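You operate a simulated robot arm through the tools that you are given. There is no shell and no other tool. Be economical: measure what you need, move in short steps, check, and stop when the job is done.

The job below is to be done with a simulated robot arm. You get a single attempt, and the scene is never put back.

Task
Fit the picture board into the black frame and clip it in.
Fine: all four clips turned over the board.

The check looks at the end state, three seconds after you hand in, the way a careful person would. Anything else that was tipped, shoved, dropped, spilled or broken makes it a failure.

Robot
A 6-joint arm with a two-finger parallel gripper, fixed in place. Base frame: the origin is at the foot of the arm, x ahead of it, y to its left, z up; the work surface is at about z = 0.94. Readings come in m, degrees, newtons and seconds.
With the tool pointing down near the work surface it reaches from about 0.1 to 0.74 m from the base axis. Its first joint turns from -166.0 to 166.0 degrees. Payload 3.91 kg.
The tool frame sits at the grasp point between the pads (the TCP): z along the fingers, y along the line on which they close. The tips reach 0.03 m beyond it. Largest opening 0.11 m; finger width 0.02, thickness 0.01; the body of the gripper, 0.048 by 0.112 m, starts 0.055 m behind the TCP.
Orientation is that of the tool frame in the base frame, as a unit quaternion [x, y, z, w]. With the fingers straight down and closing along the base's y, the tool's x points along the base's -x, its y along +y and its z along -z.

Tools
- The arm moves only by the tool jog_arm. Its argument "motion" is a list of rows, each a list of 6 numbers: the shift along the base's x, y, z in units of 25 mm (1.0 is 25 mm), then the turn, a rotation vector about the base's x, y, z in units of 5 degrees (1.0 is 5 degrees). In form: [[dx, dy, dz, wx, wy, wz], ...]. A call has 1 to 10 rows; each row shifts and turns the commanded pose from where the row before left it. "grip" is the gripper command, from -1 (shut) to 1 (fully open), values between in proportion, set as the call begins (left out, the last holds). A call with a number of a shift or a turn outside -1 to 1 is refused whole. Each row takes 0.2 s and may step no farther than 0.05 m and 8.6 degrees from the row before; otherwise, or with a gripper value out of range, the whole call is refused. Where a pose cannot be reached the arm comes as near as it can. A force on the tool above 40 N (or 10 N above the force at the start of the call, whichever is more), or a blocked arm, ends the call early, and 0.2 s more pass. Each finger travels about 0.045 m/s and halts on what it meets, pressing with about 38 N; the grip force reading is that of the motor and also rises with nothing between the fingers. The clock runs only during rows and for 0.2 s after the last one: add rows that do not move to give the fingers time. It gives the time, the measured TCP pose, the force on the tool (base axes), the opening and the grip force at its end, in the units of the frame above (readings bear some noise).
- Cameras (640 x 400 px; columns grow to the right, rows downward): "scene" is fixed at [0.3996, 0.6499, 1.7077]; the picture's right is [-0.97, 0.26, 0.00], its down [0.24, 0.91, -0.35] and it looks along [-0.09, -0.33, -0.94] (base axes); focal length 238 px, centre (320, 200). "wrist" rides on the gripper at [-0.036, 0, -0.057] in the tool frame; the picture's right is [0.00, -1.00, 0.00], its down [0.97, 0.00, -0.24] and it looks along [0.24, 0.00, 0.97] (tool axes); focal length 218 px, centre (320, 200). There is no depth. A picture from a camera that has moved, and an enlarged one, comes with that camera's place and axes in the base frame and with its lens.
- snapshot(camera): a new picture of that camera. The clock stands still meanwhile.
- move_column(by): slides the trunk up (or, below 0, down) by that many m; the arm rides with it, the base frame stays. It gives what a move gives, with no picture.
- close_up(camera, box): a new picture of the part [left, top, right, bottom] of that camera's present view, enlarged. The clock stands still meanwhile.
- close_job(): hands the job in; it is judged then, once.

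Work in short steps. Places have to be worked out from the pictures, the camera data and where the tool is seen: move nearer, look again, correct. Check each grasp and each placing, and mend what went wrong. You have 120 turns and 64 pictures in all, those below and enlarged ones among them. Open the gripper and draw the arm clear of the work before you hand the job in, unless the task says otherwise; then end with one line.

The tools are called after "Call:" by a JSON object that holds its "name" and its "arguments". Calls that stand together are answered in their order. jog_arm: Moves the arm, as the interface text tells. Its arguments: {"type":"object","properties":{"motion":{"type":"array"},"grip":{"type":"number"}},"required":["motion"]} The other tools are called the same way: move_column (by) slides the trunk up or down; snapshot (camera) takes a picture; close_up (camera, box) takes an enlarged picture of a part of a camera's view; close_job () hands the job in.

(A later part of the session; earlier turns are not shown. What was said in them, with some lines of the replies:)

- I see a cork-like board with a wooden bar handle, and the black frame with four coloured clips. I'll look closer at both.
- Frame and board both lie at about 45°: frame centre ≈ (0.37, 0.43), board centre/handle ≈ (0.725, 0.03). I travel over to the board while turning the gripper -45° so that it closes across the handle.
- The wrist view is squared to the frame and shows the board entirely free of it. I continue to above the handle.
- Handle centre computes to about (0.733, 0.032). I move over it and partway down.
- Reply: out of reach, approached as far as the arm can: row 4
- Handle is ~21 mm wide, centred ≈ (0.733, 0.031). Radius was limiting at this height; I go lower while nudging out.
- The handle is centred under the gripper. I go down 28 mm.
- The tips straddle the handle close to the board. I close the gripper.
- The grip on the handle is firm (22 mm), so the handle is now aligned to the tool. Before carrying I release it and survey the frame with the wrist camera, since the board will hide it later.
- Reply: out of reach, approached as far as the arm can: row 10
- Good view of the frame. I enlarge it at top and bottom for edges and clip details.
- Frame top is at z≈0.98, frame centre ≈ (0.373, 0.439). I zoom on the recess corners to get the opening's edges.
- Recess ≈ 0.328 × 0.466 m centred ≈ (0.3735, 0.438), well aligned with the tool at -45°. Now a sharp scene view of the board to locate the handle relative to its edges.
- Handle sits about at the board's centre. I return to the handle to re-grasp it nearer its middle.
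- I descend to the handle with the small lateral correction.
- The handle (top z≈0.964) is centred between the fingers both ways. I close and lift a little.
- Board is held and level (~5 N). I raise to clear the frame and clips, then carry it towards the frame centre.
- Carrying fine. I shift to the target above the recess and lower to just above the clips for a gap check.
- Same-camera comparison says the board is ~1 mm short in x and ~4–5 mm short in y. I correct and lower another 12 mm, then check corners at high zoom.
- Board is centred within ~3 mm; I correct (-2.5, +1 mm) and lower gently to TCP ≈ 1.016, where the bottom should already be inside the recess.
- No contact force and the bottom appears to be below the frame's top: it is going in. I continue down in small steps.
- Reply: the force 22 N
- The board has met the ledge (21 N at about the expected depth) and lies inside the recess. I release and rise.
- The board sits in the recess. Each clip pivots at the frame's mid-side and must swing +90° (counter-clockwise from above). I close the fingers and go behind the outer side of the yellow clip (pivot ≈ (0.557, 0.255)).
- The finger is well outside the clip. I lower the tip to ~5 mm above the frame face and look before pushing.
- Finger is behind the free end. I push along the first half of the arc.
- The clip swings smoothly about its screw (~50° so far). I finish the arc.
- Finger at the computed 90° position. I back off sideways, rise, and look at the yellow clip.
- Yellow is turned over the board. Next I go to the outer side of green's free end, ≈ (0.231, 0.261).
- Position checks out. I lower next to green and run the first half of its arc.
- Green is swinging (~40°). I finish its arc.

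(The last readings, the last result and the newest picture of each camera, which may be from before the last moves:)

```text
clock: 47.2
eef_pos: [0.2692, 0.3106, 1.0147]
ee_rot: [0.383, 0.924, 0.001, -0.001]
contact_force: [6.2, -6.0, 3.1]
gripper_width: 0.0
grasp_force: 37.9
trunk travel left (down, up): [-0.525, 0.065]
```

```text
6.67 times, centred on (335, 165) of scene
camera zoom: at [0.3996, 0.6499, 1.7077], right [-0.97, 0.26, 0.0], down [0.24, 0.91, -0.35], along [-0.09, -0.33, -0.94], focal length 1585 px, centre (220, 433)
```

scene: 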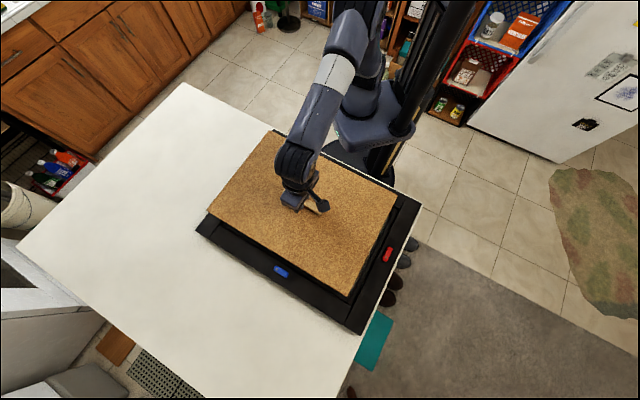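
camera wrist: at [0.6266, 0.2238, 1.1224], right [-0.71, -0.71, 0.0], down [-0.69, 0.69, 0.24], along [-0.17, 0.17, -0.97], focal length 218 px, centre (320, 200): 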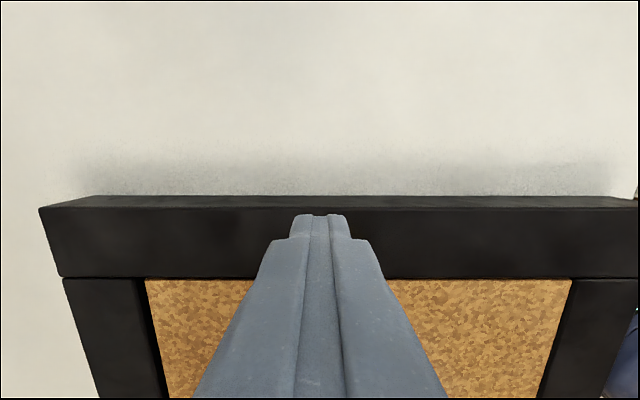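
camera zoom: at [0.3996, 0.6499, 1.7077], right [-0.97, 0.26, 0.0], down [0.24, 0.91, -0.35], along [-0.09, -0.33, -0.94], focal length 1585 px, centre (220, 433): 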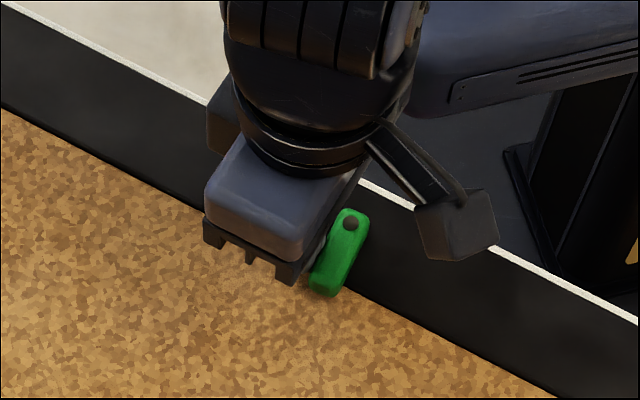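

Green is at its 90° stop (light reaction force). I back off, rise, and travel toward red's outer side ≈ (0.144, 0.631).

Call:
{"name": "jog_arm", "arguments": {"motion": [[0.4, -0.4, 0, 0, 0, 0], [0, 0, 1, 0, 0, 0], [0, 0, 1, 0, 0, 0], [0, 0, 0.5, 0, 0, 0], [-0.3, 0.9, 0, 0, 0, 0], [-0.3, 0.9, 0, 0, 0, 0], [-0.3, 0.9, 0, 0, 0, 0], [-0.3, 0.9, 0, 0, 0, 0], [-0.3, 0.9, 0, 0, 0, 0], [-0.4, 0.9, 0, 0, 0, 0]]}}

Call:
{"name": "jog_arm", "arguments": {"motion": [[-0.45, 0.9, 0, 0, 0, 0], [-0.45, 0.9, 0, 0, 0, 0], [-0.45, 0.9, 0, 0, 0, 0], [-0.45, 0.9, 0, 0, 0, 0], [-0.45, 0.9, 0, 0, 0, 0], [-0.45, 0.9, 0, 0, 0, 0], [-0.45, 0.9, 0, 0, 0, 0], [-0.45, 0.9, 0, 0, 0, 0], [0, 0, 0, 0, 0, 0]]}}

Call:
{"name": "close_up", "arguments": {"camera": "scene", "box": [190, 120, 430, 340]}}

```text
clock: 49.4
eef_pos: [0.2314, 0.4335, 1.0777]
ee_rot: [0.383, 0.924, 0.0, 0.0]
contact_force: [-0.4, -0.5, 0.0]
gripper_width: 0.0001
grasp_force: 38.0
trunk travel left (down, up): [-0.525, 0.065]
```

```text
clock: 51.4
eef_pos: [0.1401, 0.616, 1.0762]
ee_rot: [0.383, 0.924, 0.0, -0.001]
contact_force: [-0.1, 0.3, 0.2]
gripper_width: 0.0001
grasp_force: 37.8
trunk travel left (down, up): [-0.525, 0.065]
```

```text
1.82 times, centred on (310, 230) of scene
camera zoom: at [0.3996, 0.6499, 1.7077], right [-0.97, 0.26, 0.0], down [0.24, 0.91, -0.35], along [-0.09, -0.33, -0.94], focal length 432 px, centre (338, 146)
```

zoom: 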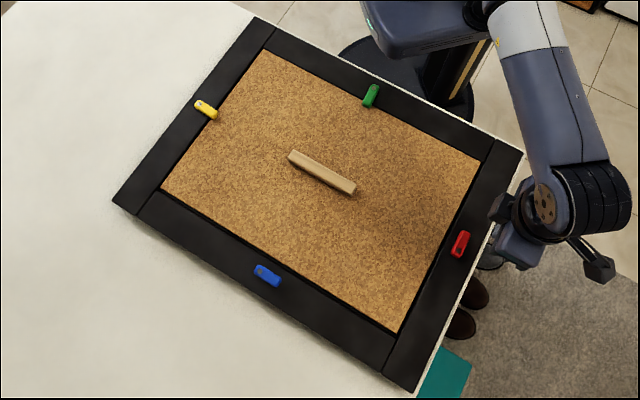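

Green is over the board. I align with red's outer free end, lower and look.

Call:
{"name": "jog_arm", "arguments": {"motion": [[0.2, 0.5, 0, 0, 0, 0], [0, 0, -0.8, 0, 0, 0], [0, 0, -0.8, 0, 0, 0], [0, 0, -0.8, 0, 0, 0], [0, 0, 0, 0, 0, 0]]}}

Call:
{"name": "close_up", "arguments": {"camera": "scene", "box": [350, 220, 440, 280]}}

```text
clock: 52.6
eef_pos: [0.1453, 0.6264, 1.0152]
ee_rot: [0.383, 0.924, 0.0, 0.0]
contact_force: [0.4, -0.5, -0.6]
gripper_width: 0.0001
grasp_force: 37.4
trunk travel left (down, up): [-0.525, 0.065]
```

```text
6.67 times, centred on (395, 250) of scene
camera zoom: at [0.3996, 0.6499, 1.7077], right [-0.97, 0.26, 0.0], down [0.24, 0.91, -0.35], along [-0.09, -0.33, -0.94], focal length 1585 px, centre (-180, -133)
```

zoom: 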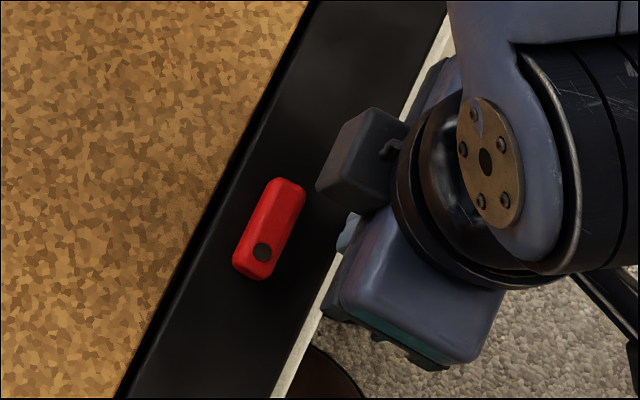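

The tip is beside red's free end as planned (ρ≈22 mm). I add 3 mm and run the first half of the arc.

Call:
{"name": "jog_arm", "arguments": {"motion": [[-0.085, -0.085, 0, 0, 0, 0], [0.452, -0.452, 0, 0, 0, 0], [0.085, -0.235, 0, 0, 0, 0], [0.085, -0.235, 0, 0, 0, 0], [0.172, -0.187, 0, 0, 0, 0], [0.172, -0.187, 0, 0, 0, 0], [0, 0, 0, 0, 0, 0]]}}

Call:
{"name": "close_up", "arguments": {"camera": "scene", "box": [350, 220, 440, 280]}}

```text
clock: 54.2
eef_pos: [0.167, 0.5939, 1.0179]
ee_rot: [0.383, 0.924, 0.0, 0.0]
contact_force: [0.4, -0.2, -0.2]
gripper_width: 0.0
grasp_force: 37.8
trunk travel left (down, up): [-0.525, 0.065]
```

```text
6.67 times, centred on (395, 250) of scene
camera zoom: at [0.3996, 0.6499, 1.7077], right [-0.97, 0.26, 0.0], down [0.24, 0.91, -0.35], along [-0.09, -0.33, -0.94], focal length 1585 px, centre (-180, -133)
```

zoom: 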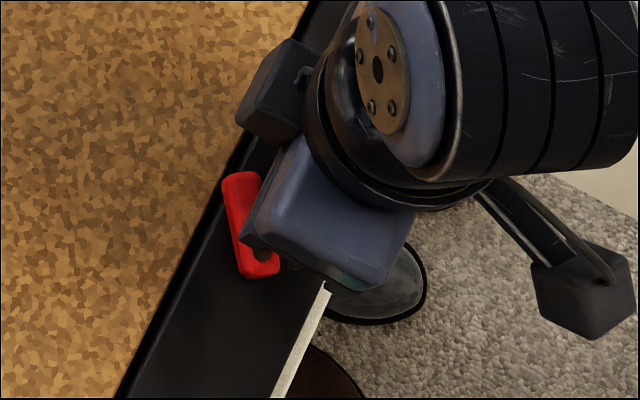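

Red is halfway. I finish the arc.

Call:
{"name": "jog_arm", "arguments": {"motion": [[0.226, -0.105, 0, 0, 0, 0], [0.226, -0.104, 0, 0, 0, 0], [0.252, -0.012, 0, 0, 0, 0], [0.252, -0.012, 0, 0, 0, 0], [0.09, 0.06, 0, 0, 0, 0], [0, 0, 0, 0, 0, 0]]}}

Call:
{"name": "close_up", "arguments": {"camera": "scene", "box": [350, 220, 440, 280]}}

```text
clock: 55.6
eef_pos: [0.1944, 0.5893, 1.018]
ee_rot: [0.383, 0.924, 0.0, 0.0]
contact_force: [0.6, -0.4, 0.9]
gripper_width: 0.0
grasp_force: 37.9
trunk travel left (down, up): [-0.525, 0.065]
```

```text
6.67 times, centred on (395, 250) of scene
camera zoom: at [0.3996, 0.6499, 1.7077], right [-0.97, 0.26, 0.0], down [0.24, 0.91, -0.35], along [-0.09, -0.33, -0.94], focal length 1585 px, centre (-180, -133)
```

zoom: 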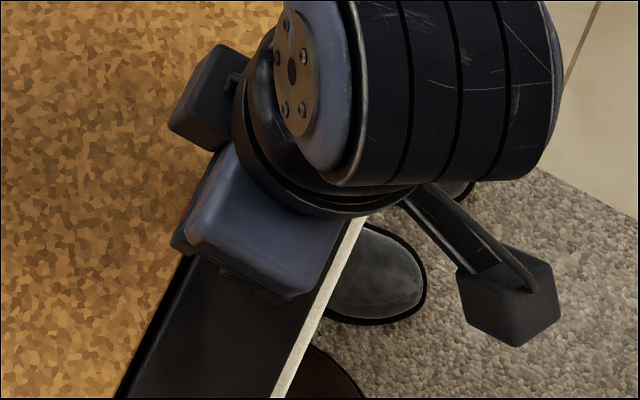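

I back off, rise and head to the blue side with the gripper opening; for blue I'll hook with the outer finger so the TCP stays within reach.

Call:
{"name": "jog_arm", "arguments": {"motion": [[-0.4, -0.4, 0, 0, 0, 0], [0, 0, 1, 0, 0, 0], [0, 0, 1, 0, 0, 0], [0, 0, 0.3, 0, 0, 0], [0.9, -0.15, 0, 0, 0, 0], [0.9, -0.15, 0, 0, 0, 0], [0.9, -0.15, 0, 0, 0, 0], [0.9, -0.15, 0, 0, 0, 0], [0.9, -0.15, 0, 0, 0, 0], [0.9, -0.15, 0, 0, 0, 0]]}}

Call:
{"name": "jog_arm", "arguments": {"motion": [[0.9, 0, 0, 0, 0, 0], [0.9, 0, 0, 0, 0, 0], [0.9, 0, 0, 0, 0, 0], [0.9, 0, 0, 0, 0, 0], [0.9, 0, 0, 0, 0, 0], [0, 0, 0, 0, 0, 0], [0, 0, 0, 0, 0, 0]], "grip": 1}}

Call:
{"name": "snapshot", "arguments": {"camera": "wrist"}}

Call:
{"name": "close_up", "arguments": {"camera": "scene", "box": [190, 120, 430, 340]}}

```text
clock: 57.8
eef_pos: [0.3208, 0.5564, 1.0773]
ee_rot: [0.383, 0.924, 0.0, 0.0]
contact_force: [-1.3, 0.3, -0.1]
gripper_width: 0.0
grasp_force: 38.1
trunk travel left (down, up): [-0.525, 0.065]
```

```text
clock: 59.4
eef_pos: [0.4294, 0.5561, 1.0769]
ee_rot: [0.383, 0.924, 0.0, 0.0]
contact_force: [-0.3, -0.7, 0.4]
gripper_width: 0.1099
grasp_force: 0.0
trunk travel left (down, up): [-0.525, 0.065]
```

```text
21 pictures are left
camera wrist: at [0.4553, 0.5313, 1.1345], right [-0.71, -0.71, 0.0], down [-0.69, 0.69, 0.24], along [-0.17, 0.17, -0.97], focal length 218 px, centre (320, 200)
```

wrist: 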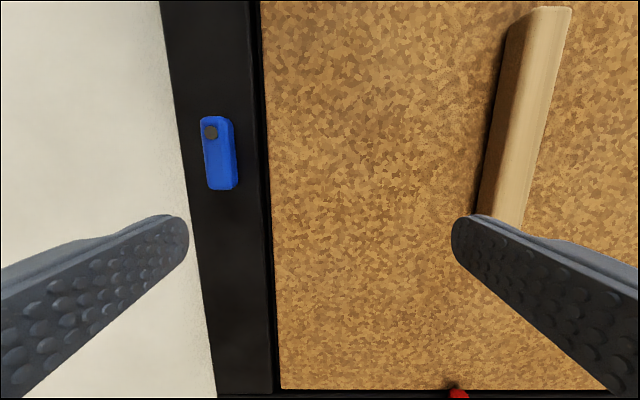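

```text
1.82 times, centred on (310, 230) of scene
camera zoom: at [0.3996, 0.6499, 1.7077], right [-0.97, 0.26, 0.0], down [0.24, 0.91, -0.35], along [-0.09, -0.33, -0.94], focal length 432 px, centre (338, 146)
```

zoom: 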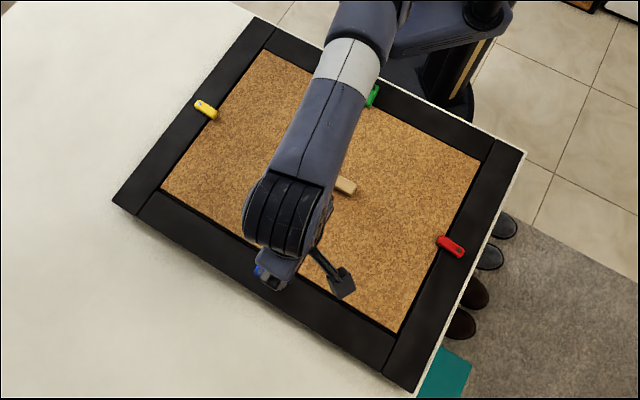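

Red is over the board too. Blue's pivot ≈ (R −0.766, F 0.046) in my frame axes. I lower partly, shift outward so the outer finger is beyond the clip, and check.

Call:
{"name": "jog_arm", "arguments": {"motion": [[0.2, 0, -0.7, 0, 0, 0], [0.4, 0.11, -0.7, 0, 0, 0], [0.4, 0.15, 0, 0, 0, 0], [0.35, 0.15, 0, 0, 0, 0], [0, 0, 0, 0, 0, 0], [0, 0, 0, 0, 0, 0]]}}

Call:
{"name": "snapshot", "arguments": {"camera": "wrist"}}

```text
clock: 60.8
eef_pos: [0.4565, 0.5538, 1.0382]
ee_rot: [0.382, 0.924, 0.001, 0.0]
contact_force: [-0.7, 0.2, 0.8]
gripper_width: 0.1101
grasp_force: 0.0
out of reach, approached as far as the arm can: row 3, 4
trunk travel left (down, up): [-0.525, 0.065]
```

```text
19 pictures are left
camera wrist: at [0.4816, 0.5289, 1.095], right [-0.71, -0.71, 0.0], down [-0.69, 0.69, 0.24], along [-0.17, 0.17, -0.97], focal length 218 px, centre (320, 200)
```

wrist: 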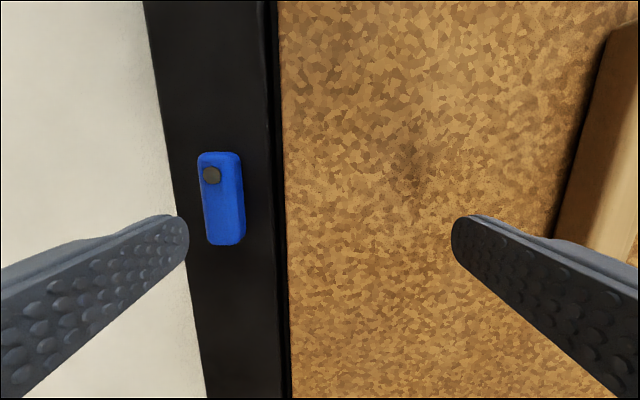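

Reach is just short here; reach grows as the tool sits lower relative to the shoulder, so I raise the trunk 0.06 m and then lower the tool by that amount.

Call:
{"name": "move_column", "arguments": {"by": 0.06}}

Call:
{"name": "jog_arm", "arguments": {"motion": [[0.1, 0.1, -0.7, 0, 0, 0], [0.1, 0.2, -0.7, 0, 0, 0], [0.1, 0.2, -0.6, 0, 0, 0], [0, 0, 0, 0, 0, 0], [0, 0, 0, 0, 0, 0]]}}

```text
clock: 61.8
eef_pos: [0.4558, 0.5538, 1.0978]
ee_rot: [0.383, 0.924, 0.001, 0.001]
contact_force: [0.6, 0.0, -0.1]
gripper_width: 0.1102
grasp_force: 0.1
trunk travel left (down, up): [-0.585, 0.005]
```

```text
clock: 63.0
eef_pos: [0.4611, 0.5629, 1.049]
ee_rot: [0.382, 0.924, 0.002, 0.001]
contact_force: [-0.1, 0.0, -0.2]
gripper_width: 0.11
grasp_force: 0.0
out of reach, approached as far as the arm can: row 3
trunk travel left (down, up): [-0.585, 0.005]
```

Radius 0.728 reached; outer pad at R≈-0.779, just beyond the clip edge. I push slightly further out while lowering and look.

Call:
{"name": "jog_arm", "arguments": {"motion": [[0, 0, -0.4, 0, 0, 0], [0.08, 0.08, -0.2, 0, 0, 0], [0, 0, 0, 0, 0, 0]]}}

Call:
{"name": "snapshot", "arguments": {"camera": "wrist"}}

```text
clock: 63.8
eef_pos: [0.4629, 0.5639, 1.0305]
ee_rot: [0.383, 0.924, 0.001, 0.0]
contact_force: [0.2, 0.1, -0.3]
gripper_width: 0.1102
grasp_force: 0.1
trunk travel left (down, up): [-0.585, 0.005]
```

```text
18 pictures are left
camera wrist: at [0.4882, 0.5394, 1.0889], right [-0.71, -0.71, 0.0], down [-0.69, 0.69, 0.24], along [-0.17, 0.17, -0.97], focal length 218 px, centre (320, 200)
```

wrist: 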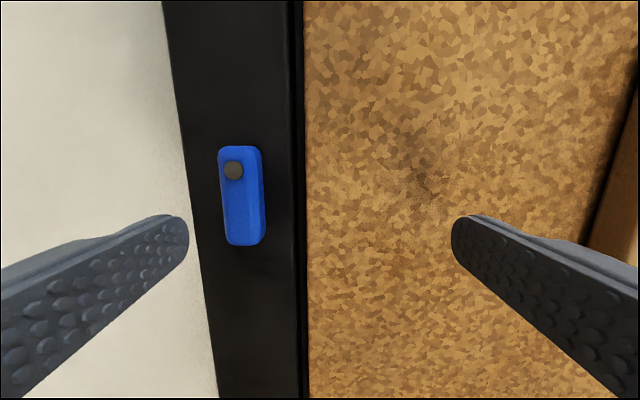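

Finger is clear outside the clip. I lower to working height and pull the free end inward through half the arc.

Call:
{"name": "jog_arm", "arguments": {"motion": [[0, 0, -0.3, 0, 0, 0], [0, 0, -0.3, 0, 0, 0], [0, 0, 0, 0, 0, 0], [-0.175, -0.141, 0, 0, 0, 0], [-0.181, -0.043, 0, 0, 0, 0], [-0.181, -0.042, 0, 0, 0, 0], [-0.177, -0.129, 0, 0, 0, 0], [-0.177, -0.128, 0, 0, 0, 0], [0, 0, 0, 0, 0, 0]]}}

Call:
{"name": "snapshot", "arguments": {"camera": "wrist"}}

```text
clock: 65.8
eef_pos: [0.4408, 0.5528, 1.0177]
ee_rot: [0.383, 0.924, 0.001, 0.001]
contact_force: [-0.6, 0.4, 0.7]
gripper_width: 0.11
grasp_force: 0.1
trunk travel left (down, up): [-0.585, 0.005]
```

```text
17 pictures are left
camera wrist: at [0.4658, 0.5277, 1.0743], right [-0.71, -0.71, 0.0], down [-0.69, 0.69, 0.24], along [-0.17, 0.17, -0.97], focal length 218 px, centre (320, 200)
```

wrist: 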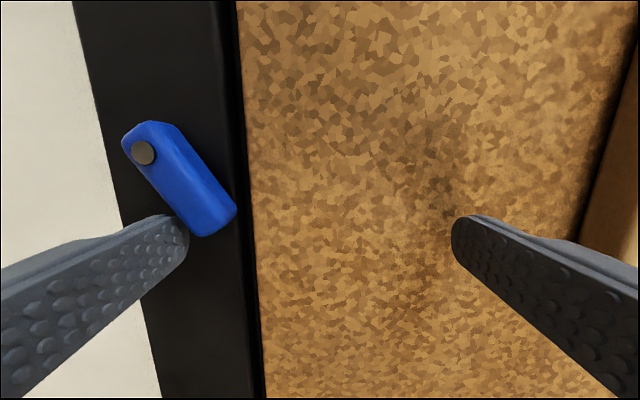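

Blue has turned about 35–40°. I finish the arc with a small extra.

Call:
{"name": "jog_arm", "arguments": {"motion": [[-0.116, -0.22, 0, 0, 0, 0], [-0.116, -0.221, 0, 0, 0, 0], [-0.007, -0.273, 0, 0, 0, 0], [-0.007, -0.273, 0, 0, 0, 0], [0.1, -0.15, 0, 0, 0, 0], [0, 0, 0, 0, 0, 0]]}}

Call:
{"name": "snapshot", "arguments": {"camera": "wrist"}}

```text
clock: 67.2
eef_pos: [0.4379, 0.5258, 1.0174]
ee_rot: [0.382, 0.924, 0.0, 0.001]
contact_force: [-1.0, 0.5, -0.4]
gripper_width: 0.11
grasp_force: 0.1
trunk travel left (down, up): [-0.585, 0.005]
```

```text
16 pictures are left
camera wrist: at [0.4627, 0.5004, 1.0751], right [-0.71, -0.71, 0.0], down [-0.69, 0.69, 0.24], along [-0.17, 0.17, -0.97], focal length 218 px, centre (320, 200)
```

wrist: 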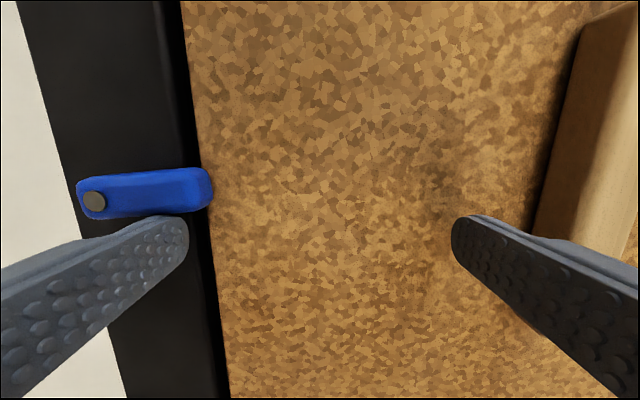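

Blue now points over the board. I back off, rise clear and inspect everything.

Call:
{"name": "jog_arm", "arguments": {"motion": [[-0.35, 0.35, 0, 0, 0, 0], [0, 0, 0.8, 0, 0, 0], [0, 0, 1, 0, 0, 0], [-0.3, -0.4, 1, 0, 0, 0], [-0.3, -0.6, 1, 0, 0, 0], [0, -1, 1, 0, 0, 0], [0, -1, 1, 0, 0, 0], [0.3, -1, 1, 0, 0, 0], [0.3, -1, 0.5, 0, 0, 0], [0, 0, 0, 0, 0, 0]]}}

Call:
{"name": "snapshot", "arguments": {"camera": "wrist"}}

Call:
{"name": "close_up", "arguments": {"camera": "scene", "box": [190, 120, 430, 340]}}

```text
clock: 69.4
eef_pos: [0.4278, 0.4091, 1.1982]
ee_rot: [0.383, 0.924, 0.001, 0.0]
contact_force: [-0.3, -0.2, 0.0]
gripper_width: 0.11
grasp_force: 0.0
trunk travel left (down, up): [-0.585, 0.005]
```

```text
15 pictures are left
camera wrist: at [0.4539, 0.3847, 1.256], right [-0.71, -0.71, 0.0], down [-0.69, 0.69, 0.24], along [-0.17, 0.17, -0.97], focal length 218 px, centre (320, 200)
```

wrist: 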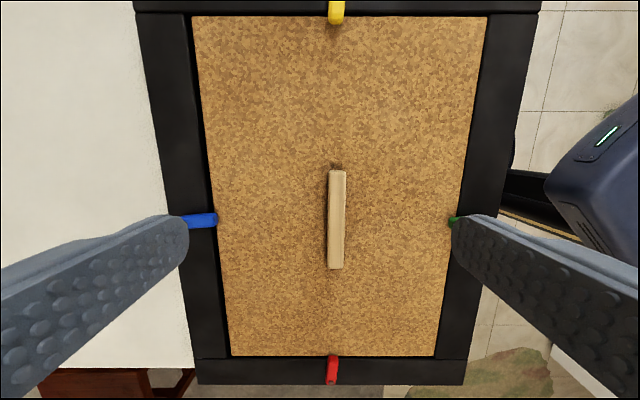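

```text
1.82 times, centred on (310, 230) of scene
camera zoom: at [0.3996, 0.6499, 1.7077], right [-0.97, 0.26, 0.0], down [0.24, 0.91, -0.35], along [-0.09, -0.33, -0.94], focal length 432 px, centre (338, 146)
```

zoom: 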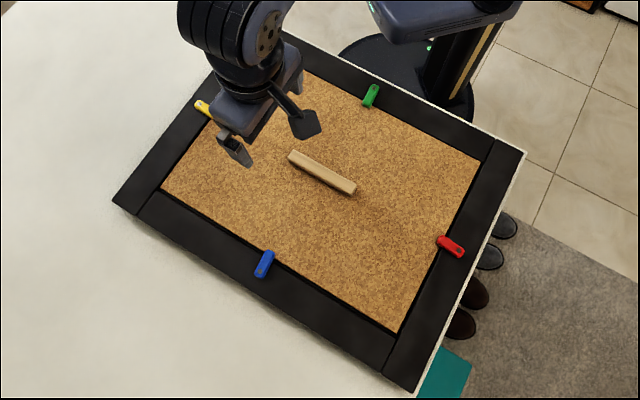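

All four look turned. I withdraw the arm and check each clip's overlap enlarged.

Call:
{"name": "jog_arm", "arguments": {"motion": [[-1, -0.45, 0.5, 0, 0, 0], [-1, -0.45, 0.5, 0, 0, 0], [-1, -0.45, 0.5, 0, 0, 0], [-1, -0.45, 0.5, 0, 0, 0], [-1, -0.45, 0.5, 0, 0, 0], [-1, -0.45, 0.5, 0, 0, 0], [-1, -0.45, 0.5, 0, 0, 0], [-1, -0.45, 0.3, 0, 0, 0], [-1, -0.45, 0, 0, 0, 0], [-1, -0.45, 0, 0, 0, 0]]}}

Call:
{"name": "close_up", "arguments": {"camera": "scene", "box": [220, 140, 350, 225]}}

Call:
{"name": "close_up", "arguments": {"camera": "scene", "box": [260, 220, 410, 300]}}

```text
clock: 71.6
eef_pos: [0.1778, 0.2954, 1.2956]
ee_rot: [0.381, 0.924, 0.001, 0.001]
contact_force: [-0.1, 0.1, 0.1]
gripper_width: 0.11
grasp_force: 0.1
trunk travel left (down, up): [-0.585, 0.005]
```

```text
4.71 times, centred on (285, 182) of scene
camera zoom: at [0.3996, 0.6499, 1.7077], right [-0.97, 0.26, 0.0], down [0.24, 0.91, -0.35], along [-0.09, -0.33, -0.94], focal length 1119 px, centre (485, 282)
```

zoom: 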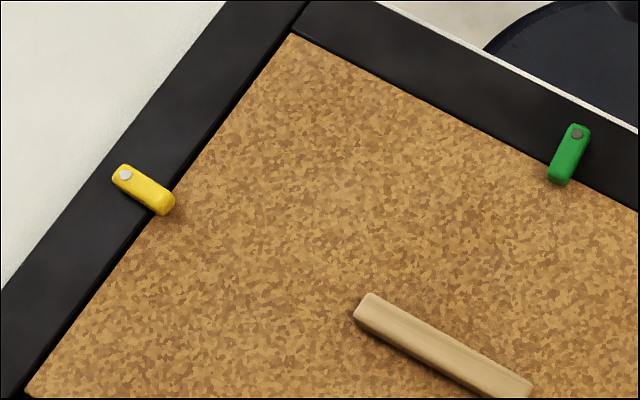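

```text
4.27 times, centred on (335, 260) of scene
camera zoom: at [0.3996, 0.6499, 1.7077], right [-0.97, 0.26, 0.0], down [0.24, 0.91, -0.35], along [-0.09, -0.33, -0.94], focal length 1015 px, centre (256, -56)
```

zoom: 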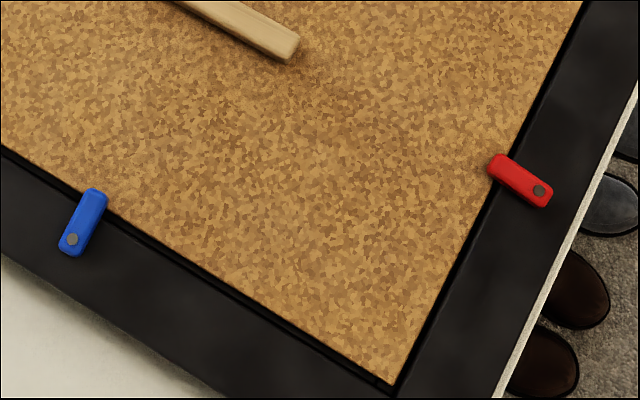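

All four clips cross the board's edge by several millimetres, the board lies flat in the recess, and the arm is clear with the gripper open. I hand it in.

Call:
{"name": "close_job", "arguments": {}}

```text
The job is handed in.
```

The picture board is in the black frame and all four clips (yellow, green, red, blue) are turned over it; I judged this from the camera views before handing in, and no verdict has come back.
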